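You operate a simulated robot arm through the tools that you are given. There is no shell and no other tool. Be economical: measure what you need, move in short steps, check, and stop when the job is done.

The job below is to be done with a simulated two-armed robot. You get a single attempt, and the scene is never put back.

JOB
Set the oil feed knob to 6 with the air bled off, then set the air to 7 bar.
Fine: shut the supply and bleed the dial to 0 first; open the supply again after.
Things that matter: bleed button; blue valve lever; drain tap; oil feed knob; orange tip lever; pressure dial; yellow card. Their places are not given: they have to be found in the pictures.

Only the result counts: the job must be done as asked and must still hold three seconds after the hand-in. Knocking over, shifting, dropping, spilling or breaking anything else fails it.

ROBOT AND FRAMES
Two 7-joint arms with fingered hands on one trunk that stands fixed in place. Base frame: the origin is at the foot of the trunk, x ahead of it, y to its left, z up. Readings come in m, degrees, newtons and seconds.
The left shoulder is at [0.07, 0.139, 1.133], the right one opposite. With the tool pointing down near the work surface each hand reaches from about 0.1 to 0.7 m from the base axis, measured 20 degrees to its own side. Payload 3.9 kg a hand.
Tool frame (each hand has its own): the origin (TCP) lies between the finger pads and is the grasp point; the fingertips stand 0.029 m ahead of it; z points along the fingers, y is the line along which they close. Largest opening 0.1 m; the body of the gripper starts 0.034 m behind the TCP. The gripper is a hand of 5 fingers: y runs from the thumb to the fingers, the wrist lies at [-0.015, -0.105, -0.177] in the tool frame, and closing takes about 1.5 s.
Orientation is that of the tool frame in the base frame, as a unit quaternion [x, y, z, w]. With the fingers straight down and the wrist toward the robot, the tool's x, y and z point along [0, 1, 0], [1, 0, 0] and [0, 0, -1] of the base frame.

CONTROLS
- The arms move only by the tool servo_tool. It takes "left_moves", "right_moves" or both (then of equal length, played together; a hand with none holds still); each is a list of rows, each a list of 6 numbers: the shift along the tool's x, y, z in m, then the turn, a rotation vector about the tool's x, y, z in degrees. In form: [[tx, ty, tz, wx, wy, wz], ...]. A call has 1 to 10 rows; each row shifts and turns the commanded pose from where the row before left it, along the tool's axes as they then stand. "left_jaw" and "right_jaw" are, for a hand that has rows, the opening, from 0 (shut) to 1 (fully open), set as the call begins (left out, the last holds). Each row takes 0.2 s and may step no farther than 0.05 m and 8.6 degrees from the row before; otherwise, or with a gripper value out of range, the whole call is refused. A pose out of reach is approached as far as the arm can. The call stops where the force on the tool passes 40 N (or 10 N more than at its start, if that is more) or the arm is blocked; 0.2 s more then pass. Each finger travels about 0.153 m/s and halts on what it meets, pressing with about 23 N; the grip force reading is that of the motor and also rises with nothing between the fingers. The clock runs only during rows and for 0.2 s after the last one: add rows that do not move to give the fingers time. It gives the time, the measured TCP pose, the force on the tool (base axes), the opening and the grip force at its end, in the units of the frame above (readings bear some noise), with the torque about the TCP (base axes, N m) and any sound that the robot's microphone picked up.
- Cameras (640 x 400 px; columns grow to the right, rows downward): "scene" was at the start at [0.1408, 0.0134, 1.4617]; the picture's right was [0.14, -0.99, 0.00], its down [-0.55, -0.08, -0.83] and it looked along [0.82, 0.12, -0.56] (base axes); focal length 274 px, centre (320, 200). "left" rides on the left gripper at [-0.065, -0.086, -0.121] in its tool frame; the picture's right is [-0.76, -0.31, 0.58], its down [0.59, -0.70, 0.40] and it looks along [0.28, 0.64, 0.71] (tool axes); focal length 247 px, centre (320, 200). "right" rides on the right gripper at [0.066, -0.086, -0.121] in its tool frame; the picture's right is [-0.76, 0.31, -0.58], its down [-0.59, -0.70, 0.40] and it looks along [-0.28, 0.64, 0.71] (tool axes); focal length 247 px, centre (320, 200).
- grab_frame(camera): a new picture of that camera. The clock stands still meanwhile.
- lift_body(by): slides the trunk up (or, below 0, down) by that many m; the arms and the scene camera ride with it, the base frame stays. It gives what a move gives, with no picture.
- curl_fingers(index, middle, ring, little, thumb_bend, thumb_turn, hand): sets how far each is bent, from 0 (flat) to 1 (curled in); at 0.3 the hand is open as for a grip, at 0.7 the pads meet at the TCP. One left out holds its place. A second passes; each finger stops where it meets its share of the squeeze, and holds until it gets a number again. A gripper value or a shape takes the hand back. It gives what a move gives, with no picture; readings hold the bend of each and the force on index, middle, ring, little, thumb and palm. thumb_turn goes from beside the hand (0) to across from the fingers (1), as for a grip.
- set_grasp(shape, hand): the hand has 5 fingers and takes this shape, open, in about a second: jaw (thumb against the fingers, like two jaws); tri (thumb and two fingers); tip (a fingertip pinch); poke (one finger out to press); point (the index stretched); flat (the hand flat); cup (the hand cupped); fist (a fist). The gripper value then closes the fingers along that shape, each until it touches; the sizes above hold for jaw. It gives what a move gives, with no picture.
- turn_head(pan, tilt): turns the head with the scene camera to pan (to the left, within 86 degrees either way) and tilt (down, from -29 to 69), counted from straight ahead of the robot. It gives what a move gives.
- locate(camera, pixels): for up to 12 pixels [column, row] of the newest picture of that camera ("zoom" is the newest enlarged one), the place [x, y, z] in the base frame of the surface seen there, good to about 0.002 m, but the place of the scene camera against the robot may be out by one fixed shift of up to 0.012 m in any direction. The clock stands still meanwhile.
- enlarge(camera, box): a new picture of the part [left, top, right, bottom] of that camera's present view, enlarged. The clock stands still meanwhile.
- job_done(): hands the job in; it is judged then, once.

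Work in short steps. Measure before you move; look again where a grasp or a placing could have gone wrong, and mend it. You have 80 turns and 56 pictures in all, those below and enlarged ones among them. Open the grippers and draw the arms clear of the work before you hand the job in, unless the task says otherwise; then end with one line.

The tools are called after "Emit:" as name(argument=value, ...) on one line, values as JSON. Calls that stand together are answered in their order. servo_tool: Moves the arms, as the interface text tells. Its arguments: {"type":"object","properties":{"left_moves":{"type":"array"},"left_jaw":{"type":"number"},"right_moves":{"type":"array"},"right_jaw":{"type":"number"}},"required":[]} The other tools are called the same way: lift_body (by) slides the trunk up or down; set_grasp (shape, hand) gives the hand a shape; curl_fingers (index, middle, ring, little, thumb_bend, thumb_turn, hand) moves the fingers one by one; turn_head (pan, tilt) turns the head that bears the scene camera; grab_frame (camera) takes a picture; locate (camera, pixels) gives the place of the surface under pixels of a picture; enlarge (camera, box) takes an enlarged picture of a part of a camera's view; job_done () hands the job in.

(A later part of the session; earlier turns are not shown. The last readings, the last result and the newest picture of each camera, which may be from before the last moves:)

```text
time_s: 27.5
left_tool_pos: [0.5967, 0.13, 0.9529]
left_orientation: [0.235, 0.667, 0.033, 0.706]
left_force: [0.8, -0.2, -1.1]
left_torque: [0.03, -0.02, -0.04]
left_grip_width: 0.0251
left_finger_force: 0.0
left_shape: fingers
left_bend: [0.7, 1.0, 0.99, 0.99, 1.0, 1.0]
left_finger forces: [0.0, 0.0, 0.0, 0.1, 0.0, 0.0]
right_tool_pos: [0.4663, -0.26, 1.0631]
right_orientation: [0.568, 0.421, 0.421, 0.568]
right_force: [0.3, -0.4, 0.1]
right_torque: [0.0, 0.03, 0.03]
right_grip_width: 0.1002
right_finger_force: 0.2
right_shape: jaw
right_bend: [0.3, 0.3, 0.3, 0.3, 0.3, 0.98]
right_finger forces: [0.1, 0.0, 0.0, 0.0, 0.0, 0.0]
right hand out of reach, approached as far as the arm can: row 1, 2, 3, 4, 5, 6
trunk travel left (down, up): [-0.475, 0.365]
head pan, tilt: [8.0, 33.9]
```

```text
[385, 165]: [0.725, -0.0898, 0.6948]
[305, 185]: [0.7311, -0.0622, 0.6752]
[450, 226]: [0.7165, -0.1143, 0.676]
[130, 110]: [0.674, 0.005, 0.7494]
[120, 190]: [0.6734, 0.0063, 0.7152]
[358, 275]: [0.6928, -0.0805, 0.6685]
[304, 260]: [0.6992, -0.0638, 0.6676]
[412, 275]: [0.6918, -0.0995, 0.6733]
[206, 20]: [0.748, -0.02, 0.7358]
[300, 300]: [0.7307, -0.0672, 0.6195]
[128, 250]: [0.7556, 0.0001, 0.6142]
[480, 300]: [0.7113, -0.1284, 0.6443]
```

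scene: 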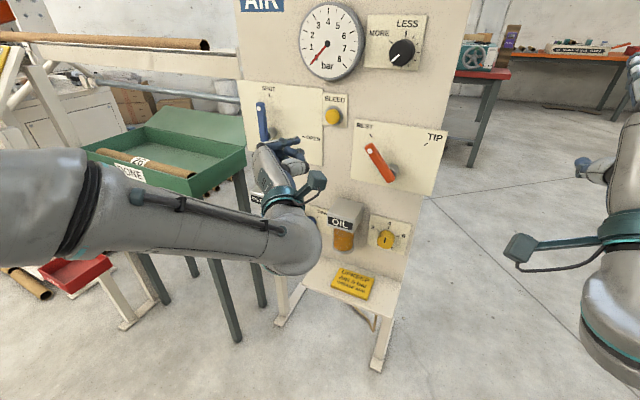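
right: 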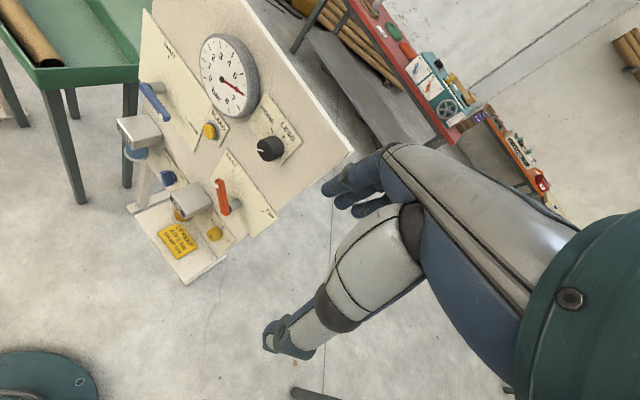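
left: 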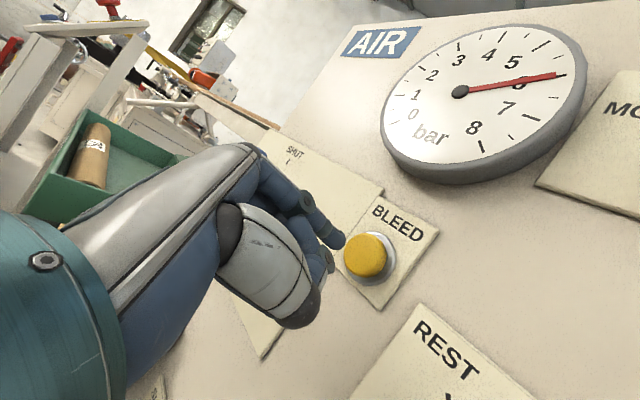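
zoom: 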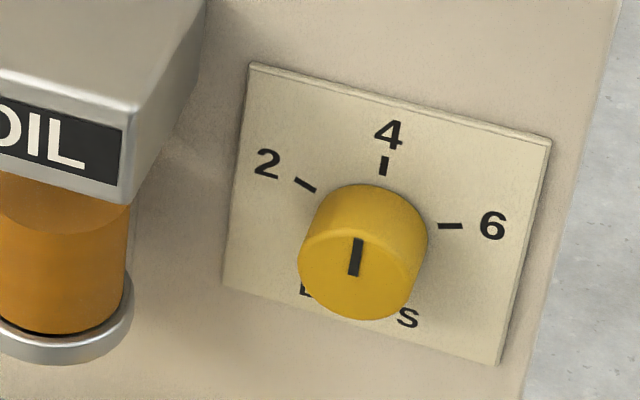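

Gap between knob and oil box is about 0.05 m, and the shelf edge is 0.15 below. I lower the trunk, open the left hand in the tri shape and bring it in front of the oil knob.

Emit:
lift_body(by=-0.33)

Emit:
set_grasp(shape="tri", hand="left")

Emit:
servo_tool(left_moves=[[-0.022, -0.0266, 0, 0, 0, 0], [-0.022, -0.0266, 0, 0, 0, 0], [-0.022, -0.0266, 0, 0, 0, 0], [-0.022, -0.0266, 0, 0, 0, 0], [-0.022, -0.0266, 0, 0, 0, 0]])

Emit:
servo_tool(left_moves=[[0, 0, 0, 0, 0, 8], [0, 0, 0, 0, 0, 8], [0, 0, 0, 0, 0, 8], [0, 0, 0, 0, 0, 8], [0, 0, 0, 0, 0, 8]])

Emit:
grab_frame(camera="scene")

Emit:
grab_frame(camera="left")

```text
time_s: 30.8
left_tool_pos: [0.5963, 0.1298, 0.6246]
left_orientation: [0.235, 0.667, 0.031, 0.706]
left_force: [-0.2, 0.3, 0.1]
left_torque: [-0.01, 0.0, 0.01]
left_grip_width: 0.0251
left_finger_force: 0.0
left_shape: fingers
left_bend: [0.7, 1.0, 0.99, 0.99, 1.0, 1.0]
left_finger forces: [0.0, 0.0, 0.0, 0.0, 0.0, 0.1]
right_tool_pos: [0.4665, -0.2596, 0.7309]
right_orientation: [0.568, 0.421, 0.421, 0.568]
right_force: [0.9, 0.3, -0.3]
right_torque: [0.01, 0.0, -0.02]
right_grip_width: 0.0995
right_finger_force: 0.0
right_shape: jaw
right_bend: [0.3, 0.3, 0.3, 0.3, 0.3, 0.98]
right_finger forces: [0.0, 0.0, 0.0, 0.0, 0.0, 0.0]
trunk travel left (down, up): [-0.145, 0.695]
head pan, tilt: [8.0, 33.9]
```

```text
time_s: 31.6
left_tool_pos: [0.5959, 0.1299, 0.624]
left_orientation: [0.235, 0.667, 0.032, 0.706]
left_force: [-0.9, 0.4, -0.4]
left_torque: [-0.01, 0.0, -0.04]
left_grip_width: 0.1
left_finger_force: 0.1
left_shape: tri
left_bend: [0.3, 0.3, 0.99, 0.99, 0.3, 0.98]
left_finger forces: [0.0, 0.0, 0.0, 0.0, 0.1, 0.1]
right_tool_pos: [0.4662, -0.2598, 0.733]
right_orientation: [0.569, 0.421, 0.421, 0.568]
right_force: [0.5, -0.5, 1.0]
right_torque: [-0.04, 0.02, 0.01]
right_grip_width: 0.0999
right_finger_force: 0.1
right_shape: jaw
right_bend: [0.3, 0.3, 0.3, 0.3, 0.3, 0.98]
right_finger forces: [0.1, 0.1, 0.0, 0.0, 0.1, 0.0]
trunk travel left (down, up): [-0.145, 0.695]
head pan, tilt: [8.0, 33.9]
```

```text
time_s: 32.9
left_tool_pos: [0.5488, -0.0285, 0.6752]
left_orientation: [0.235, 0.667, 0.032, 0.706]
left_force: [0.1, 0.0, 0.8]
left_torque: [-0.01, 0.04, 0.01]
left_grip_width: 0.0998
left_finger_force: 0.1
left_shape: tri
left_bend: [0.3, 0.3, 0.99, 0.99, 0.3, 0.98]
left_finger forces: [0.1, 0.0, 0.0, 0.0, 0.1, 0.1]
right_tool_pos: [0.466, -0.2581, 0.7334]
right_orientation: [0.568, 0.421, 0.421, 0.568]
right_force: [0.0, 0.6, 0.3]
right_torque: [0.02, 0.03, 0.01]
right_grip_width: 0.0999
right_finger_force: 0.1
right_shape: jaw
right_bend: [0.3, 0.3, 0.3, 0.3, 0.3, 0.98]
right_finger forces: [0.0, 0.0, 0.1, 0.0, 0.1, 0.1]
trunk travel left (down, up): [-0.145, 0.695]
head pan, tilt: [8.0, 33.9]
```

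```text
time_s: 34.0
left_tool_pos: [0.548, -0.0275, 0.677]
left_orientation: [0.45, 0.545, 0.273, 0.653]
left_force: [-0.2, 0.7, -0.2]
left_torque: [0.0, -0.03, -0.02]
left_grip_width: 0.0997
left_finger_force: 0.0
left_shape: tri
left_bend: [0.3, 0.3, 0.99, 0.99, 0.3, 0.98]
left_finger forces: [0.0, 0.0, 0.1, 0.0, 0.0, 0.0]
right_tool_pos: [0.4657, -0.2595, 0.7331]
right_orientation: [0.568, 0.421, 0.421, 0.568]
right_force: [-0.2, -1.0, -0.1]
right_torque: [-0.01, -0.01, -0.03]
right_grip_width: 0.0998
right_finger_force: 0.0
right_shape: jaw
right_bend: [0.3, 0.3, 0.3, 0.3, 0.3, 0.98]
right_finger forces: [0.1, 0.1, 0.0, 0.1, 0.0, 0.1]
trunk travel left (down, up): [-0.145, 0.695]
head pan, tilt: [8.0, 33.9]
```

```text
30 pictures are left
```

scene: 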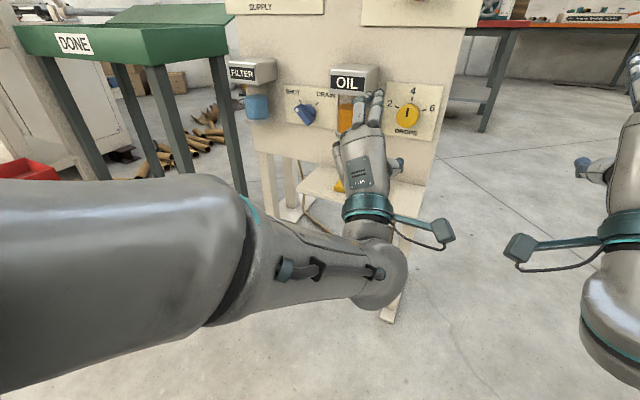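

```text
29 pictures are left
```

left: 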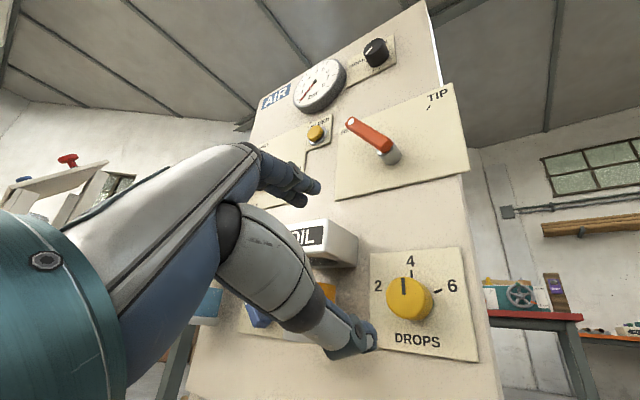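

The pointer is at 4, and this roll (-28°) is reachable. I locate the knob and marks with the left camera, and test rolling further clockwise.

Emit:
locate(camera="left", pixels=[[404, 302], [404, 284], [411, 274], [438, 291], [386, 290], [420, 316], [375, 345], [345, 240], [365, 330]])

Emit:
servo_tool(left_moves=[[0, 0, 0, 0, 0, 8], [0, 0, 0, 0, 0, 8], [0, 0, 0, 0, 0, 8], [0, 0, 0, 0, 0, 8]])

```text
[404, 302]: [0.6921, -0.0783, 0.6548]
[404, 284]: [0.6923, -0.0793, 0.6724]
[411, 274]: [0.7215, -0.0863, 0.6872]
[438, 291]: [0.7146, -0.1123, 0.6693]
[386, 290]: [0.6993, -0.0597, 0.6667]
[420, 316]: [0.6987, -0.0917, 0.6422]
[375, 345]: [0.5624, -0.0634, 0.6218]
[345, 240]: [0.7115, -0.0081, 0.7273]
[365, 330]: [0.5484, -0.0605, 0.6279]
```

```text
time_s: 35.0
left_tool_pos: [0.5482, -0.0284, 0.6762]
left_orientation: [0.582, 0.401, 0.441, 0.553]
left_force: [0.1, 0.3, -0.6]
left_torque: [-0.02, 0.02, -0.01]
left_grip_width: 0.1
left_finger_force: 0.1
left_shape: tri
left_bend: [0.3, 0.3, 0.99, 0.99, 0.3, 0.98]
left_finger forces: [0.1, 0.1, 0.0, 0.0, 0.0, 0.0]
right_tool_pos: [0.4658, -0.2596, 0.7328]
right_orientation: [0.569, 0.421, 0.421, 0.567]
right_force: [-0.8, 0.2, -0.3]
right_torque: [-0.03, 0.0, -0.04]
right_grip_width: 0.1001
right_finger_force: 0.2
right_shape: jaw
right_bend: [0.3, 0.3, 0.3, 0.3, 0.3, 0.98]
right_finger forces: [0.1, 0.0, 0.1, 0.1, 0.0, 0.1]
trunk travel left (down, up): [-0.145, 0.695]
head pan, tilt: [8.0, 33.9]
```

Roll +4 is fine too; I test up to +36 here.

Emit:
servo_tool(left_moves=[[0, 0, 0, 0, 0, 8], [0, 0, 0, 0, 0, 8], [0, 0, 0, 0, 0, 8], [0, 0, 0, 0, 0, 8]])

```text
time_s: 36.0
left_tool_pos: [0.5487, -0.0275, 0.6764]
left_orientation: [0.67, 0.225, 0.577, 0.41]
left_force: [0.1, -0.2, 0.7]
left_torque: [-0.01, 0.03, 0.01]
left_grip_width: 0.0997
left_finger_force: 0.1
left_shape: tri
left_bend: [0.3, 0.3, 0.99, 0.99, 0.3, 0.98]
left_finger forces: [0.0, 0.1, 0.0, 0.0, 0.1, 0.0]
right_tool_pos: [0.4668, -0.2598, 0.7326]
right_orientation: [0.568, 0.421, 0.421, 0.568]
right_force: [-0.2, -0.7, 0.8]
right_torque: [0.0, -0.02, 0.04]
right_grip_width: 0.1
right_finger_force: 0.1
right_shape: jaw
right_bend: [0.3, 0.3, 0.3, 0.3, 0.3, 0.98]
right_finger forces: [0.0, 0.0, 0.1, 0.0, 0.0, 0.1]
trunk travel left (down, up): [-0.145, 0.695]
head pan, tilt: [8.0, 33.9]
```

All reachable. I roll back to -28°, align with the knob axis (0.692,-0.078,0.657) and move nearer.

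Emit:
servo_tool(left_moves=[[0, 0, 0, 0, 0, -8], [0, 0, 0, 0, 0, -8], [0, 0, 0, 0, 0, -8], [0, 0, 0, 0, 0, -8], [0, 0, 0, 0, 0, -8], [0, 0, 0, 0, 0, -8], [0, 0, 0, 0, 0, -8], [0, 0, 0, 0, 0, -8], [0.0034, -0.0201, 0, 0, 0, 0], [0, 0, 0.03, 0, 0, 0]])

Emit:
servo_tool(left_moves=[[0, 0, 0.03, 0, 0, 0], [0, 0, 0.035, 0, 0, 0]])

Emit:
grab_frame(camera="left")

Emit:
enlarge(camera="scene", box=[310, 60, 470, 160])

```text
time_s: 38.2
left_tool_pos: [0.5735, -0.0441, 0.6547]
left_orientation: [0.449, 0.547, 0.272, 0.653]
left_force: [-0.6, 0.7, 0.9]
left_torque: [-0.01, 0.0, 0.02]
left_grip_width: 0.0998
left_finger_force: 0.0
left_shape: tri
left_bend: [0.3, 0.3, 0.99, 0.99, 0.3, 0.98]
left_finger forces: [0.1, 0.0, 0.1, 0.0, 0.0, 0.1]
right_tool_pos: [0.4655, -0.2587, 0.7336]
right_orientation: [0.569, 0.421, 0.421, 0.568]
right_force: [0.1, 0.6, 0.2]
right_torque: [-0.04, 0.04, -0.02]
right_grip_width: 0.0997
right_finger_force: 0.1
right_shape: jaw
right_bend: [0.3, 0.3, 0.3, 0.3, 0.3, 0.98]
right_finger forces: [0.0, 0.1, 0.0, 0.0, 0.0, 0.0]
trunk travel left (down, up): [-0.145, 0.695]
head pan, tilt: [8.0, 33.9]
```

```text
time_s: 38.9
left_tool_pos: [0.6351, -0.0598, 0.6564]
left_orientation: [0.449, 0.546, 0.272, 0.653]
left_force: [-0.3, 0.2, -0.4]
left_torque: [0.01, 0.02, 0.03]
left_grip_width: 0.0998
left_finger_force: 0.0
left_shape: tri
left_bend: [0.3, 0.3, 0.99, 0.99, 0.3, 0.98]
left_finger forces: [0.0, 0.0, 0.0, 0.0, 0.1, 0.0]
right_tool_pos: [0.4659, -0.2597, 0.7312]
right_orientation: [0.568, 0.421, 0.421, 0.568]
right_force: [-0.4, -0.5, 1.0]
right_torque: [-0.05, 0.02, 0.03]
right_grip_width: 0.0997
right_finger_force: 0.1
right_shape: jaw
right_bend: [0.3, 0.3, 0.3, 0.3, 0.3, 0.98]
right_finger forces: [0.1, 0.0, 0.1, 0.0, 0.0, 0.1]
trunk travel left (down, up): [-0.145, 0.695]
head pan, tilt: [8.0, 33.9]
```

```text
28 pictures are left
```

left: 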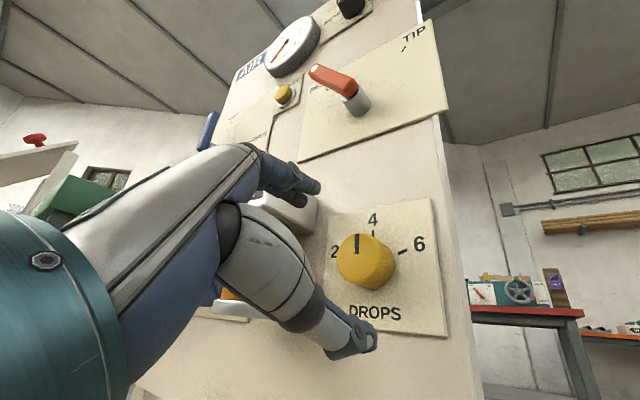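

```text
4.00 times, centred on (390, 110) of scene
```

zoom: 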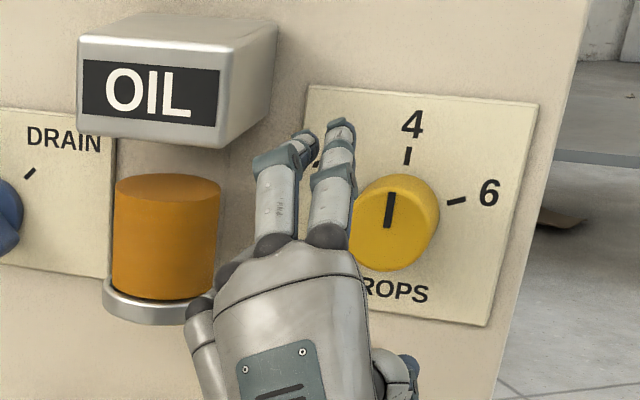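

I verify the knob's axis against the finger and thumb tips before the last 0.05 m.

Emit:
locate(camera="left", pixels=[[358, 262], [358, 245], [341, 252], [390, 262], [372, 285], [312, 187], [374, 342], [370, 232], [402, 251], [300, 200]])

```text
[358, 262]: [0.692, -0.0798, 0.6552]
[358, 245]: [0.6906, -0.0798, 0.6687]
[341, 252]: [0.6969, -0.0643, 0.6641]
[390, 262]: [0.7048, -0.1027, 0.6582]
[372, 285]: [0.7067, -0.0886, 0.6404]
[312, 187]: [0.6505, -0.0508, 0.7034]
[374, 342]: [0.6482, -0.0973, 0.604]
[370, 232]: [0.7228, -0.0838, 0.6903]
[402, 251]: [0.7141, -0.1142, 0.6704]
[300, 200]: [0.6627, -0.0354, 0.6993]
```

Alignment is within 3 mm. I move in 0.053 and close the three fingers on the knob.

Emit:
servo_tool(left_moves=[[-0.0022, -0.0012, 0.018, 0, 0, 0], [0, 0, 0.018, 0, 0, 0], [0, 0, 0.017, 0, 0, 0]])

Emit:
servo_tool(left_moves=[[0, 0, 0, 0, 0, 0], [0, 0, 0, 0, 0, 0], [0, 0, 0, 0, 0, 0], [0, 0, 0, 0, 0, 0], [0, 0, 0, 0, 0, 0], [0, 0, 0, 0, 0, 0]], left_jaw=0)

Emit:
grab_frame(camera="left")

Emit:
enlarge(camera="scene", box=[310, 60, 470, 160])

```text
time_s: 39.6
left_tool_pos: [0.6869, -0.0786, 0.6552]
left_orientation: [0.449, 0.547, 0.272, 0.653]
left_force: [-0.3, 0.3, 0.3]
left_torque: [0.0, -0.01, 0.01]
left_grip_width: 0.0998
left_finger_force: 0.1
left_shape: tri
left_bend: [0.3, 0.3, 0.99, 0.99, 0.3, 0.98]
left_finger forces: [0.0, 0.0, 0.1, 0.0, 0.1, 0.0]
right_tool_pos: [0.4644, -0.2594, 0.7318]
right_orientation: [0.568, 0.421, 0.422, 0.567]
right_force: [0.8, -0.4, 0.2]
right_torque: [-0.03, 0.02, -0.01]
right_grip_width: 0.0997
right_finger_force: 0.0
right_shape: jaw
right_bend: [0.3, 0.3, 0.3, 0.3, 0.3, 0.98]
right_finger forces: [0.0, 0.0, 0.1, 0.1, 0.0, 0.1]
trunk travel left (down, up): [-0.145, 0.695]
head pan, tilt: [8.0, 33.9]
```

```text
time_s: 41.0
left_tool_pos: [0.6865, -0.0778, 0.6551]
left_orientation: [0.449, 0.547, 0.272, 0.653]
left_force: [2.4, -0.3, 0.8]
left_torque: [-0.01, 0.02, 0.0]
left_grip_width: 0.0333
left_finger_force: 23.4
left_shape: tri
left_bend: [0.44, 0.49, 1.0, 1.0, 0.45, 1.0]
left_finger forces: [10.6, 10.4, 0.0, 0.1, 20.0, 0.1]
right_tool_pos: [0.4655, -0.2607, 0.7317]
right_orientation: [0.568, 0.422, 0.422, 0.567]
right_force: [0.5, -0.2, 0.0]
right_torque: [-0.05, 0.02, 0.0]
right_grip_width: 0.0994
right_finger_force: 0.0
right_shape: jaw
right_bend: [0.3, 0.3, 0.3, 0.3, 0.3, 0.98]
right_finger forces: [0.0, 0.1, 0.1, 0.1, 0.0, 0.0]
trunk travel left (down, up): [-0.145, 0.695]
head pan, tilt: [8.0, 33.9]
```

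```text
26 pictures are left
```

left: 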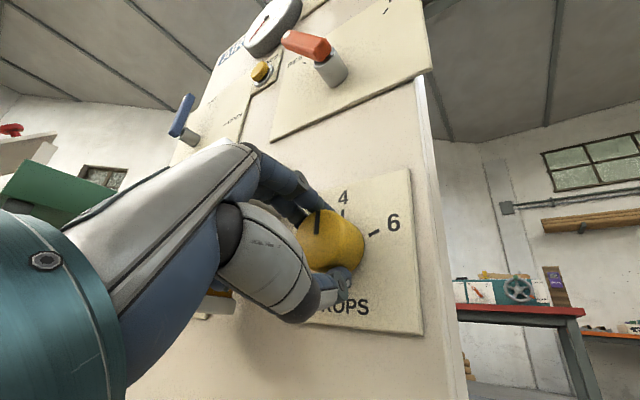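

```text
4.00 times, centred on (390, 110) of scene
```

zoom: 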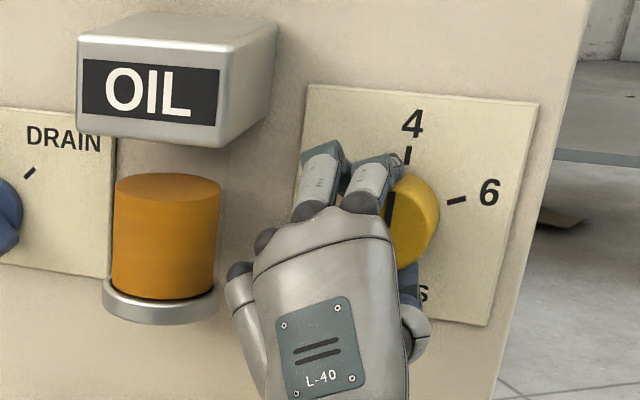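

Firm grip on the knob (20 N). I turn clockwise about 60°.

Emit:
servo_tool(left_moves=[[0, 0, 0, 0, 0, 7.5], [0, 0, 0, 0, 0, 7.5], [0, 0, 0, 0, 0, 7.5], [0, 0, 0, 0, 0, 7.5], [0, 0, 0, 0, 0, 7.5], [0, 0, 0, 0, 0, 7.5], [0, 0, 0, 0, 0, 7.5], [0, 0, 0, 0, 0, 7.5]])

Emit:
grab_frame(camera="left")

```text
time_s: 43.0
left_tool_pos: [0.6941, -0.0442, 0.6908]
left_orientation: [0.636, 0.275, 0.566, 0.447]
left_force: [-6.8, -9.1, -4.5]
left_torque: [0.03, -0.21, 0.51]
left_grip_width: 0.0234
left_finger_force: 23.4
left_shape: tri
left_bend: [0.78, 0.79, 1.0, 1.0, 0.83, 1.0]
left_finger forces: [0.1, 0.1, 0.1, 12.0, 0.0, 0.0]
right_tool_pos: [0.465, -0.261, 0.7318]
right_orientation: [0.569, 0.42, 0.421, 0.568]
right_force: [0.2, -1.1, 0.0]
right_torque: [0.01, 0.0, -0.01]
right_grip_width: 0.0999
right_finger_force: 0.0
right_shape: jaw
right_bend: [0.3, 0.3, 0.3, 0.3, 0.3, 0.98]
right_finger forces: [0.0, 0.0, 0.0, 0.0, 0.0, 0.0]
trunk travel left (down, up): [-0.145, 0.695]
head pan, tilt: [8.0, 33.9]
stopped in row 8 (left hand): the arm was blocked; the commanded pose is now the measured one
```

```text
24 pictures are left
```

left: 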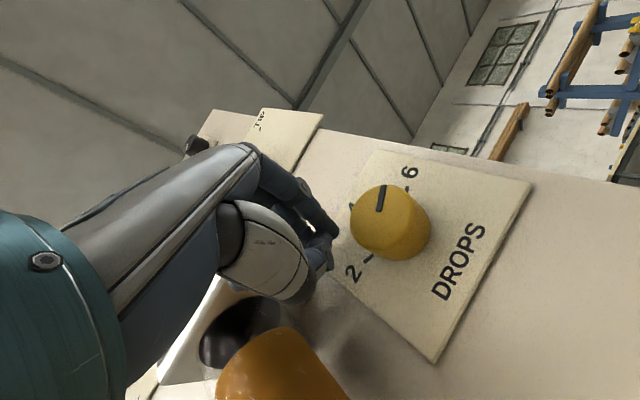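

The grip slipped off and the little finger bears on the oil box. I draw straight back, then look at the knob.

Emit:
servo_tool(left_moves=[[0, 0, -0.02, 0, 0, 0], [0, 0, -0.03, 0, 0, 0], [0, 0, -0.04, 0, 0, 0]])

Emit:
grab_frame(camera="left")

Emit:
enlarge(camera="scene", box=[310, 60, 470, 160])

```text
time_s: 43.9
left_tool_pos: [0.608, -0.0172, 0.6856]
left_orientation: [0.633, 0.28, 0.565, 0.449]
left_force: [0.5, -1.2, 0.3]
left_torque: [-0.05, -0.02, 0.01]
left_grip_width: 0.0232
left_finger_force: 22.7
left_shape: tri
left_bend: [0.78, 0.79, 1.0, 1.0, 0.83, 1.0]
left_finger forces: [0.1, 0.1, 0.1, 0.0, 0.1, 0.0]
right_tool_pos: [0.4659, -0.2598, 0.7328]
right_orientation: [0.568, 0.421, 0.421, 0.568]
right_force: [-0.1, 0.1, 0.4]
right_torque: [0.02, 0.0, 0.02]
right_grip_width: 0.1
right_finger_force: 0.1
right_shape: jaw
right_bend: [0.3, 0.3, 0.3, 0.3, 0.3, 0.98]
right_finger forces: [0.1, 0.1, 0.1, 0.0, 0.1, 0.0]
trunk travel left (down, up): [-0.145, 0.695]
head pan, tilt: [8.0, 33.9]
```

```text
23 pictures are left
```

left: 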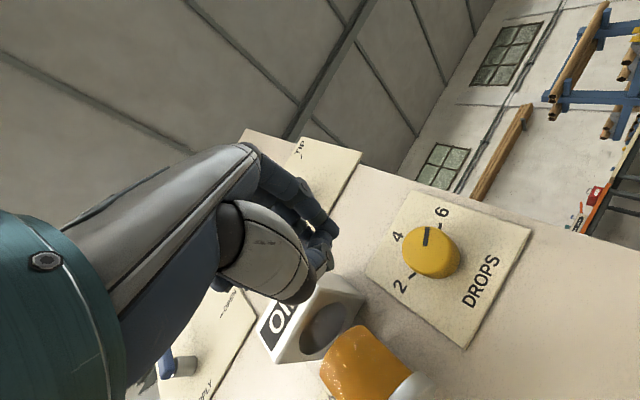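

```text
4.00 times, centred on (390, 110) of scene
```

zoom: 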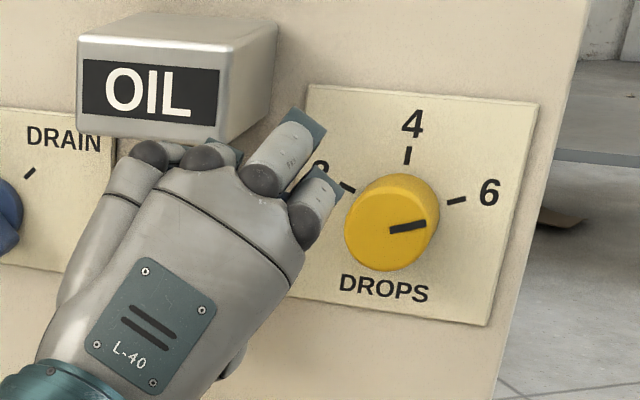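

The pointer now looks close to 6. I enlarge to measure it exactly and check the oil bowl.

Emit:
enlarge(camera="left", box=[370, 190, 530, 290])

Emit:
locate(camera="zoom", pixels=[[222, 158], [240, 140]])

```text
4.00 times, centred on (450, 240) of left
```

zoom: 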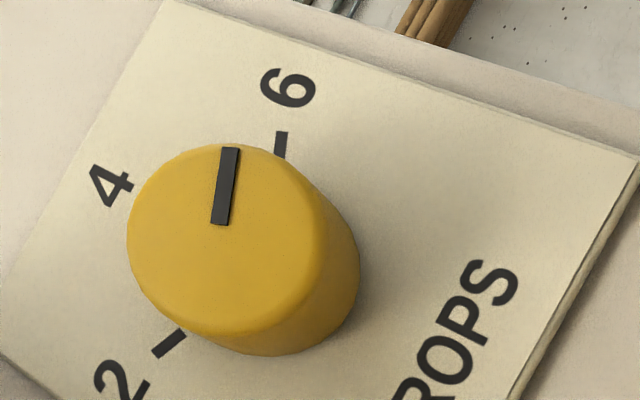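

```text
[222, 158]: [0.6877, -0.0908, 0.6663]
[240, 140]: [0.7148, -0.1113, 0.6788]
```

I measure pointer and mark ends in 3D.

Emit:
locate(camera="zoom", pixels=[[230, 151], [220, 221], [284, 133], [278, 156], [184, 333], [154, 354], [132, 222], [222, 330], [318, 220], [200, 151]])

Emit:
enlarge(camera="scene", box=[386, 84, 442, 144])

```text
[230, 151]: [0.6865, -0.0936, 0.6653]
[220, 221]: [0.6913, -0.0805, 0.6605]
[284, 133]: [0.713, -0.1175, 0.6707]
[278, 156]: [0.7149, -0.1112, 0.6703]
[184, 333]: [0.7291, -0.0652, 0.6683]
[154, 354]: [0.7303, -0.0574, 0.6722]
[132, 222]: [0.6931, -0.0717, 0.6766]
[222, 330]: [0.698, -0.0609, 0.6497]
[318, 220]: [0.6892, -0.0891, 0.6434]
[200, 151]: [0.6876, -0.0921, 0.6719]
```

```text
6.67 times, centred on (414, 114) of scene
```

zoom: 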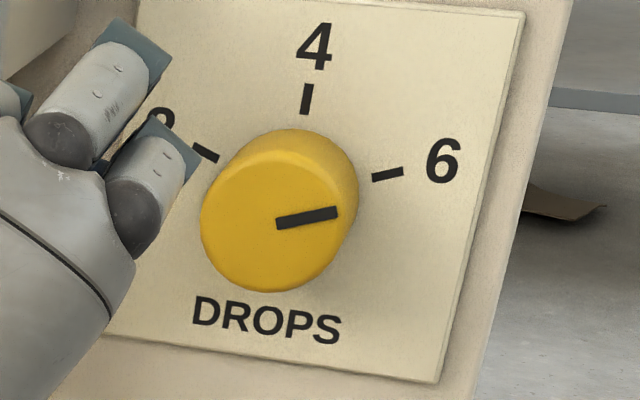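

In the scene zoom the pointer (12.2° above level) is parallel with the 6 mark (13.1°): oil is set to 6. I draw back further, roll the hand back, and check the oil bowl.

Emit:
servo_tool(left_moves=[[0, 0, -0.05, 0, 0, 0], [0, 0, -0.02, 0, 0, -8.5], [0, 0, 0, 0, 0, -8.5], [0, 0, 0, 0, 0, -8.5], [0, 0, 0, 0, 0, -8.5], [0, 0, 0, 0, 0, -8.5], [0, 0, 0, 0, 0, -8.5], [0, 0, 0, 0, 0, -8.5], [0, 0, 0, 0, 0, -8.5], [0, 0, 0, 0, 0, -8.5]])

Emit:
lift_body(by=0.33)

Emit:
set_grasp(hand="left", shape="poke")

Emit:
curl_fingers(hand="left", middle=1.0)

Emit:
grab_frame(camera="scene")

```text
time_s: 46.0
left_tool_pos: [0.5384, -0.0041, 0.6822]
left_orientation: [0.329, 0.61, 0.168, 0.701]
left_force: [0.7, -0.4, -1.0]
left_torque: [0.0, 0.02, 0.0]
left_grip_width: 0.0231
left_finger_force: 22.8
left_shape: tri
left_bend: [0.78, 0.79, 1.0, 1.0, 0.83, 1.0]
left_finger forces: [0.0, 0.1, 0.1, 0.0, 0.1, 0.1]
right_tool_pos: [0.4658, -0.2591, 0.7327]
right_orientation: [0.568, 0.421, 0.421, 0.567]
right_force: [0.1, -0.4, 0.1]
right_torque: [-0.01, 0.02, -0.01]
right_grip_width: 0.0998
right_finger_force: 0.1
right_shape: jaw
right_bend: [0.3, 0.3, 0.3, 0.3, 0.3, 0.98]
right_finger forces: [0.0, 0.1, 0.0, 0.0, 0.0, 0.1]
trunk travel left (down, up): [-0.145, 0.695]
head pan, tilt: [8.0, 33.9]
```

```text
time_s: 49.3
left_tool_pos: [0.5389, -0.0048, 1.0129]
left_orientation: [0.33, 0.609, 0.17, 0.701]
left_force: [-0.7, -0.1, 0.4]
left_torque: [0.03, 0.01, 0.0]
left_grip_width: 0.023
left_finger_force: 22.8
left_shape: tri
left_bend: [0.78, 0.79, 1.0, 1.0, 0.83, 1.0]
left_finger forces: [0.0, 0.1, 0.0, 0.1, 0.0, 0.0]
right_tool_pos: [0.4655, -0.2596, 1.062]
right_orientation: [0.569, 0.421, 0.421, 0.567]
right_force: [0.3, -0.3, -0.6]
right_torque: [0.0, 0.01, 0.02]
right_grip_width: 0.0998
right_finger_force: 0.1
right_shape: jaw
right_bend: [0.3, 0.3, 0.3, 0.3, 0.3, 0.98]
right_finger forces: [0.1, 0.0, 0.1, 0.1, 0.0, 0.1]
trunk travel left (down, up): [-0.475, 0.365]
head pan, tilt: [8.0, 33.9]
```

```text
time_s: 50.2
left_tool_pos: [0.5391, -0.0052, 1.0118]
left_orientation: [0.33, 0.609, 0.169, 0.701]
left_force: [-0.2, 0.1, 0.7]
left_torque: [-0.01, 0.02, -0.02]
left_grip_width: 0.0002
left_finger_force: 0.0
left_shape: poke
left_bend: [0.7, 0.7, 0.99, 0.99, 1.0, 1.0]
left_finger forces: [0.0, 0.1, 0.0, 0.0, 0.0, 0.0]
right_tool_pos: [0.4651, -0.2586, 1.0622]
right_orientation: [0.569, 0.42, 0.42, 0.568]
right_force: [-0.5, 0.7, -0.4]
right_torque: [0.01, 0.0, 0.02]
right_grip_width: 0.0995
right_finger_force: 0.0
right_shape: jaw
right_bend: [0.3, 0.3, 0.3, 0.3, 0.3, 0.98]
right_finger forces: [0.0, 0.0, 0.0, 0.0, 0.0, 0.0]
trunk travel left (down, up): [-0.475, 0.365]
head pan, tilt: [8.0, 33.9]
```

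```text
time_s: 51.2
left_tool_pos: [0.5395, -0.005, 1.0127]
left_orientation: [0.33, 0.609, 0.169, 0.701]
left_force: [-0.2, -0.1, 0.4]
left_torque: [0.02, -0.01, 0.03]
left_grip_width: 0.0251
left_finger_force: 0.0
left_shape: fingers
left_bend: [0.7, 1.0, 0.99, 0.99, 1.0, 1.0]
left_finger forces: [0.1, 0.0, 0.0, 0.0, 0.0, 0.1]
right_tool_pos: [0.4656, -0.2599, 1.0626]
right_orientation: [0.568, 0.421, 0.422, 0.567]
right_force: [-0.1, 0.1, 0.1]
right_torque: [-0.02, 0.01, 0.0]
right_grip_width: 0.0999
right_finger_force: 0.1
right_shape: jaw
right_bend: [0.3, 0.3, 0.3, 0.3, 0.3, 0.98]
right_finger forces: [0.0, 0.1, 0.0, 0.0, 0.1, 0.0]
trunk travel left (down, up): [-0.475, 0.365]
head pan, tilt: [8.0, 33.9]
```

```text
19 pictures are left
```

scene: 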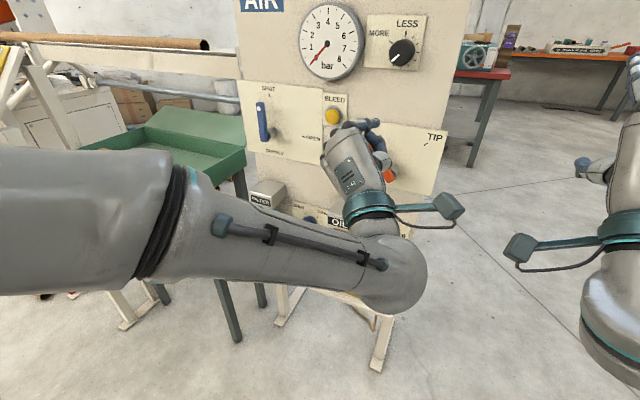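

Dial is at 0 and the lever still up. I restore the hand's orientation (roll to -68°, small tilt fix) and carry it back to the left of the lever.

Emit:
servo_tool(left_moves=[[0, 0, 0, 0, 0, -6.7], [0, 0, 0, 0, 0, -6.7], [0, 0, 0, 0, 0, -6.7], [0, 0, 0, 2.7, 1.4, 0]])

Emit:
servo_tool(left_moves=[[0.02396, 0.0362, 0, 0, 0, 0], [0.02396, 0.0362, 0, 0, 0, 0], [0.02396, 0.0362, 0, 0, 0, 0], [0.02396, 0.0362, 0, 0, 0, 0], [0.02396, 0.0362, 0, 0, 0, 0], [0.02396, 0.0362, 0, 0, 0, 0], [0.02396, 0.0362, 0, 0, 0, 0], [0.02396, 0.0362, 0, 0, 0, 0]])

```text
time_s: 52.2
left_tool_pos: [0.539, -0.0053, 1.012]
left_orientation: [0.233, 0.668, 0.03, 0.706]
left_force: [0.3, 0.3, 0.0]
left_torque: [0.02, -0.03, 0.0]
left_grip_width: 0.0252
left_finger_force: 0.0
left_shape: fingers
left_bend: [0.7, 1.0, 0.99, 0.99, 1.0, 1.0]
left_finger forces: [0.0, 0.0, 0.0, 0.0, 0.0, 0.1]
right_tool_pos: [0.4642, -0.2593, 1.0625]
right_orientation: [0.568, 0.421, 0.421, 0.568]
right_force: [0.7, -0.1, -0.5]
right_torque: [-0.03, 0.01, 0.0]
right_grip_width: 0.0997
right_finger_force: 0.1
right_shape: jaw
right_bend: [0.3, 0.3, 0.3, 0.3, 0.3, 0.98]
right_finger forces: [0.0, 0.0, 0.1, 0.0, 0.0, 0.0]
trunk travel left (down, up): [-0.475, 0.365]
head pan, tilt: [8.0, 33.9]
```

```text
time_s: 54.0
left_tool_pos: [0.6381, 0.3235, 0.9441]
left_orientation: [0.234, 0.667, 0.031, 0.707]
left_force: [0.0, -0.7, 0.2]
left_torque: [0.01, -0.01, 0.02]
left_grip_width: 0.0251
left_finger_force: 0.2
left_shape: fingers
left_bend: [0.7, 1.0, 0.99, 0.99, 1.0, 1.0]
left_finger forces: [0.1, 0.0, 0.0, 0.1, 0.0, 0.0]
right_tool_pos: [0.4654, -0.2595, 1.0628]
right_orientation: [0.568, 0.421, 0.421, 0.568]
right_force: [0.5, 0.2, 0.0]
right_torque: [0.0, -0.01, 0.04]
right_grip_width: 0.0998
right_finger_force: 0.1
right_shape: jaw
right_bend: [0.3, 0.3, 0.3, 0.3, 0.3, 0.98]
right_finger forces: [0.0, 0.0, 0.0, 0.0, 0.0, 0.1]
trunk travel left (down, up): [-0.475, 0.365]
head pan, tilt: [8.0, 33.9]
```

Pose is right. I go forward to just before the board and check the clearance left of the lever, and the oil unit.

Emit:
servo_tool(left_moves=[[0, 0, 0.03, 0, 0, 0], [0, 0, 0.03, 0, 0, 0], [0, 0, 0.026, 0, 0, 0]])

Emit:
grab_frame(camera="left")

Emit:
enlarge(camera="scene", box=[230, 60, 430, 280])

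```text
time_s: 54.8
left_tool_pos: [0.718, 0.2953, 0.943]
left_orientation: [0.234, 0.667, 0.031, 0.706]
left_force: [0.8, -0.7, 0.4]
left_torque: [0.02, 0.02, 0.01]
left_grip_width: 0.0251
left_finger_force: 0.0
left_shape: fingers
left_bend: [0.7, 1.0, 0.99, 0.99, 1.0, 1.0]
left_finger forces: [0.1, 0.0, 0.0, 0.1, 0.1, 0.1]
right_tool_pos: [0.466, -0.2584, 1.0615]
right_orientation: [0.569, 0.421, 0.421, 0.567]
right_force: [1.1, -0.6, 1.0]
right_torque: [-0.01, 0.01, -0.04]
right_grip_width: 0.0998
right_finger_force: 0.0
right_shape: jaw
right_bend: [0.3, 0.3, 0.3, 0.3, 0.3, 0.98]
right_finger forces: [0.0, 0.0, 0.0, 0.0, 0.0, 0.0]
trunk travel left (down, up): [-0.475, 0.365]
head pan, tilt: [8.0, 33.9]
```

```text
18 pictures are left
```

left: 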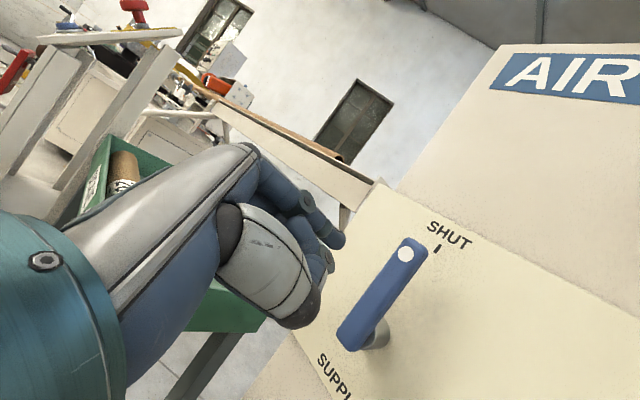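

```text
1.82 times, centred on (330, 170) of scene
```

zoom: 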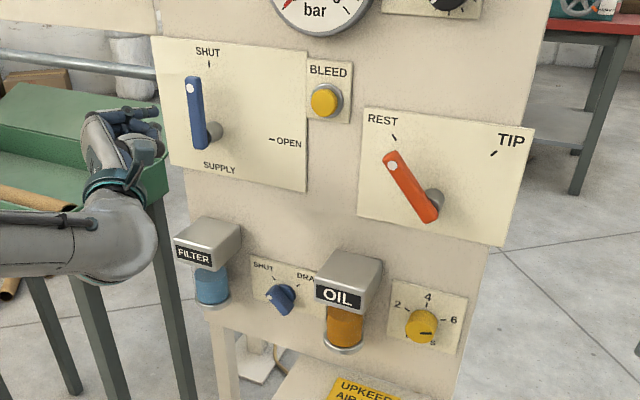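

Oil unit, taps and card are unchanged. The fingertip is left of the lever; I push in and sweep it clockwise to OPEN.

Emit:
servo_tool(left_moves=[[0, 0, 0.02, 0, 0, 0], [0, 0, 0.02, 0, 0, 0], [0, 0, 0.02, 0, 0, 0]])

Emit:
servo_tool(left_moves=[[-0.0107, -0.0102, 0, 0, 0, 0], [-0.0075, -0.0131, 0, 0, 0, 0], [-0.0037, -0.0147, 0, 0, 0, 0], [0.0005, -0.0148, 0, 0, 0, 0], [0.004, -0.0141, 0, 0, 0, 0], [0.0073, -0.0126, 0, 0, 0, 0], [0.009, -0.0096, 0, 0, 0, 0]])

Emit:
enlarge(camera="scene", box=[230, 0, 430, 160])

```text
time_s: 55.6
left_tool_pos: [0.7777, 0.2805, 0.9414]
left_orientation: [0.234, 0.668, 0.032, 0.706]
left_force: [-0.4, -1.2, 0.3]
left_torque: [0.02, -0.01, 0.02]
left_grip_width: 0.0252
left_finger_force: 0.1
left_shape: fingers
left_bend: [0.7, 1.0, 0.99, 0.99, 1.0, 1.0]
left_finger forces: [0.0, 0.0, 0.1, 0.0, 0.0, 0.0]
right_tool_pos: [0.4671, -0.2596, 1.0612]
right_orientation: [0.569, 0.421, 0.421, 0.567]
right_force: [0.0, 0.2, -0.3]
right_torque: [-0.03, 0.01, 0.03]
right_grip_width: 0.0998
right_finger_force: 0.1
right_shape: jaw
right_bend: [0.3, 0.3, 0.3, 0.3, 0.3, 0.98]
right_finger forces: [0.1, 0.1, 0.0, 0.0, 0.1, 0.0]
trunk travel left (down, up): [-0.475, 0.365]
head pan, tilt: [8.0, 33.9]
```

```text
time_s: 57.2
left_tool_pos: [0.7523, 0.1981, 0.91]
left_orientation: [0.234, 0.667, 0.032, 0.706]
left_force: [1.0, 0.1, -0.3]
left_torque: [0.0, 0.02, 0.01]
left_grip_width: 0.025
left_finger_force: 0.0
left_shape: fingers
left_bend: [0.7, 1.0, 0.99, 0.99, 1.0, 1.0]
left_finger forces: [0.0, 0.1, 0.1, 0.1, 0.0, 0.1]
right_tool_pos: [0.4662, -0.2587, 1.0618]
right_orientation: [0.569, 0.421, 0.422, 0.567]
right_force: [-0.9, 0.0, 0.0]
right_torque: [0.0, 0.0, -0.03]
right_grip_width: 0.0998
right_finger_force: 0.2
right_shape: jaw
right_bend: [0.3, 0.3, 0.3, 0.3, 0.3, 0.98]
right_finger forces: [0.2, 0.0, 0.0, 0.1, 0.0, 0.1]
trunk travel left (down, up): [-0.475, 0.365]
head pan, tilt: [8.0, 33.9]
```

```text
2.50 times, centred on (330, 80) of scene
```

zoom: 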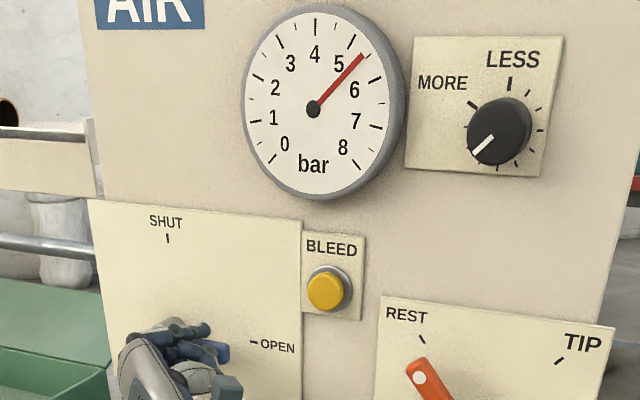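

The dial is rising again (5.4 so far), lever at OPEN. I withdraw and carry the hand in front of the black knob, where clockwise appears to be MORE (LESS at 12 o'clock, ticks run clockwise round to MORE).

Emit:
servo_tool(left_moves=[[0, 0, -0.04, 0, 0, 0], [0, 0, -0.045, 0, 0, 0], [0, 0, -0.045, 0, 0, 0], [-0.0379, -0.0228, 0, 0, 0, 0], [-0.0379, -0.0228, 0, 0, 0, 0], [-0.0379, -0.0228, 0, 0, 0, 0], [-0.0379, -0.0228, 0, 0, 0, 0], [-0.0379, -0.0228, 0, 0, 0, 0], [-0.0379, -0.0228, 0, 0, 0, 0], [-0.0379, -0.0228, 0, 0, 0, 0]])

Emit:
set_grasp(hand="left", shape="tri")

Emit:
servo_tool(left_moves=[[0, 0, 0, 0, 0, 8], [0, 0, 0, 0, 0, 8], [0, 0, 0, 0, 0, 8], [0, 0, 0, 0, 0, 8], [0, 0, 0, 0, 0, 8]])

Emit:
grab_frame(camera="left")

Emit:
enlarge(camera="scene", box=[230, 0, 430, 160])

```text
time_s: 59.4
left_tool_pos: [0.5567, -0.0006, 1.0964]
left_orientation: [0.234, 0.668, 0.032, 0.706]
left_force: [0.3, 0.1, 0.8]
left_torque: [0.03, 0.02, 0.01]
left_grip_width: 0.0252
left_finger_force: 0.0
left_shape: fingers
left_bend: [0.7, 1.0, 0.99, 0.99, 1.0, 1.0]
left_finger forces: [0.0, 0.0, 0.0, 0.1, 0.1, 0.0]
right_tool_pos: [0.4658, -0.2597, 1.0626]
right_orientation: [0.569, 0.42, 0.421, 0.568]
right_force: [0.2, 0.5, 0.2]
right_torque: [-0.07, -0.02, 0.01]
right_grip_width: 0.0999
right_finger_force: 0.0
right_shape: jaw
right_bend: [0.3, 0.3, 0.3, 0.3, 0.3, 0.98]
right_finger forces: [0.1, 0.0, 0.1, 0.0, 0.1, 0.0]
trunk travel left (down, up): [-0.475, 0.365]
head pan, tilt: [8.0, 33.9]
```

```text
time_s: 60.3
left_tool_pos: [0.5565, 0.0011, 1.097]
left_orientation: [0.234, 0.667, 0.031, 0.707]
left_force: [0.7, 0.1, 0.4]
left_torque: [0.02, -0.02, 0.01]
left_grip_width: 0.0997
left_finger_force: 0.0
left_shape: tri
left_bend: [0.3, 0.3, 0.99, 0.99, 0.3, 0.98]
left_finger forces: [0.0, 0.0, 0.1, 0.1, 0.0, 0.1]
right_tool_pos: [0.4663, -0.258, 1.0618]
right_orientation: [0.568, 0.421, 0.421, 0.568]
right_force: [-0.8, -0.5, -0.5]
right_torque: [0.01, 0.05, 0.0]
right_grip_width: 0.0998
right_finger_force: 0.1
right_shape: jaw
right_bend: [0.3, 0.3, 0.3, 0.3, 0.3, 0.98]
right_finger forces: [0.0, 0.0, 0.0, 0.0, 0.0, 0.0]
trunk travel left (down, up): [-0.475, 0.365]
head pan, tilt: [8.0, 33.9]
```

```text
time_s: 61.5
left_tool_pos: [0.5556, 0.0001, 1.0961]
left_orientation: [0.449, 0.547, 0.272, 0.652]
left_force: [0.5, 0.3, 0.7]
left_torque: [0.0, 0.01, -0.01]
left_grip_width: 0.1
left_finger_force: 0.0
left_shape: tri
left_bend: [0.3, 0.3, 0.99, 0.99, 0.3, 0.98]
left_finger forces: [0.1, 0.0, 0.0, 0.0, 0.0, 0.1]
right_tool_pos: [0.4666, -0.2582, 1.0627]
right_orientation: [0.569, 0.42, 0.42, 0.568]
right_force: [1.1, -0.3, -0.6]
right_torque: [0.02, 0.01, -0.02]
right_grip_width: 0.1
right_finger_force: 0.0
right_shape: jaw
right_bend: [0.3, 0.3, 0.3, 0.3, 0.3, 0.98]
right_finger forces: [0.0, 0.0, 0.0, 0.0, 0.1, 0.0]
trunk travel left (down, up): [-0.475, 0.365]
head pan, tilt: [8.0, 33.9]
```

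```text
15 pictures are left
```

left: 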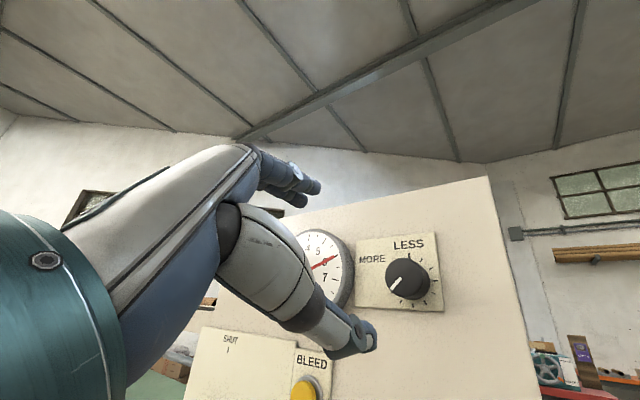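

```text
2.50 times, centred on (330, 80) of scene
```

zoom: 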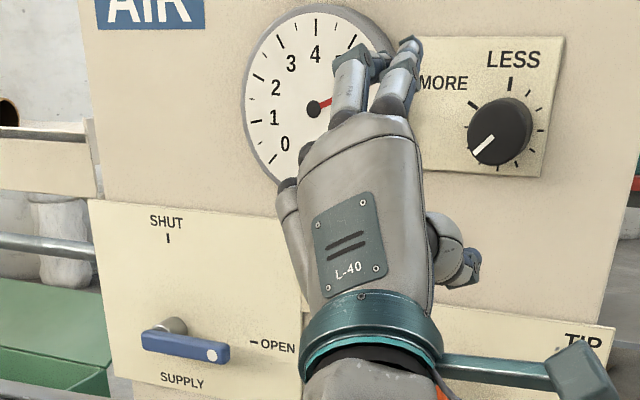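

Lever is back at OPEN, dial near 6. I locate the black knob with the left camera.

Emit:
locate(camera="left", pixels=[[402, 280], [395, 284], [408, 290], [387, 280], [425, 285], [408, 254], [408, 262], [405, 298], [374, 343]])

Emit:
locate(camera="zoom", pixels=[[492, 137], [500, 140], [510, 84], [472, 103]])

```text
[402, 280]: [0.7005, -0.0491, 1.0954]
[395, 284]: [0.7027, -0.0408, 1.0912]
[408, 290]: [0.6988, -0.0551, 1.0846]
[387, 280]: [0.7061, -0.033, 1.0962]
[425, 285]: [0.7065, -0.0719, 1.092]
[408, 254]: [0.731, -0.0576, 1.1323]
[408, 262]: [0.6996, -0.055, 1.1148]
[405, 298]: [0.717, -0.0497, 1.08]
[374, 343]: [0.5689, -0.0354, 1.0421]
```

```text
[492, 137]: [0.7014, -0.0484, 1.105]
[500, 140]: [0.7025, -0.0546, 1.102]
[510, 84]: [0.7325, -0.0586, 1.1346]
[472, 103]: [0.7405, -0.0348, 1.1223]
```

Knob face centre ≈(0.700,-0.0525,1.097). I align and advance, stopping short for a check.

Emit:
servo_tool(left_moves=[[-0.0086, -0.0034, 0.01, 0, 0, 0], [0, 0, 0.03, 0, 0, 0], [0, 0, 0.03, 0, 0, 0], [0, 0, 0.03, 0, 0, 0]])

Emit:
grab_frame(camera="left")

```text
time_s: 62.5
left_tool_pos: [0.6507, -0.0361, 1.0969]
left_orientation: [0.449, 0.547, 0.272, 0.652]
left_force: [0.9, 0.5, 0.3]
left_torque: [0.01, 0.0, 0.05]
left_grip_width: 0.0999
left_finger_force: 0.0
left_shape: tri
left_bend: [0.3, 0.3, 0.99, 0.99, 0.3, 0.98]
left_finger forces: [0.0, 0.0, 0.0, 0.0, 0.0, 0.0]
right_tool_pos: [0.466, -0.2591, 1.0614]
right_orientation: [0.569, 0.422, 0.421, 0.567]
right_force: [-0.4, -0.5, -0.3]
right_torque: [0.02, -0.02, 0.01]
right_grip_width: 0.0999
right_finger_force: 0.0
right_shape: jaw
right_bend: [0.3, 0.3, 0.3, 0.3, 0.3, 0.98]
right_finger forces: [0.0, 0.0, 0.1, 0.1, 0.1, 0.0]
trunk travel left (down, up): [-0.475, 0.365]
head pan, tilt: [8.0, 33.9]
```

```text
13 pictures are left
```

left: 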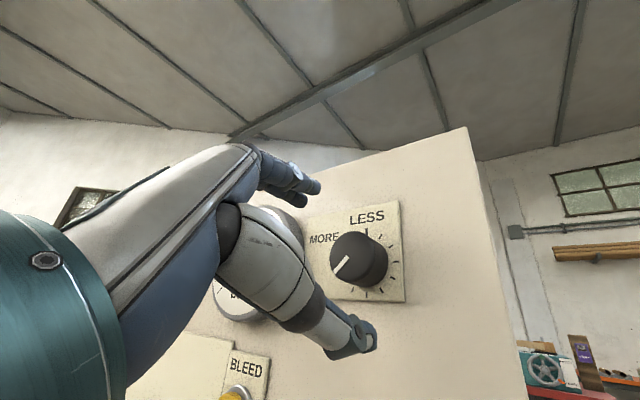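

Emit:
locate(camera="left", pixels=[[332, 258], [350, 262], [368, 262], [350, 238], [352, 282], [366, 230], [312, 187], [370, 342]])

```text
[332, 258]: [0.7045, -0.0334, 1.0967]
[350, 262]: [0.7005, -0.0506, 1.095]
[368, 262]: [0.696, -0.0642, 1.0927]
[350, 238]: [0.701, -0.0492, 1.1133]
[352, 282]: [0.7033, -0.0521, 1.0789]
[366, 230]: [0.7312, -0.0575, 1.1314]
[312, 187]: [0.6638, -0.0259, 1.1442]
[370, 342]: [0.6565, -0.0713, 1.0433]
```

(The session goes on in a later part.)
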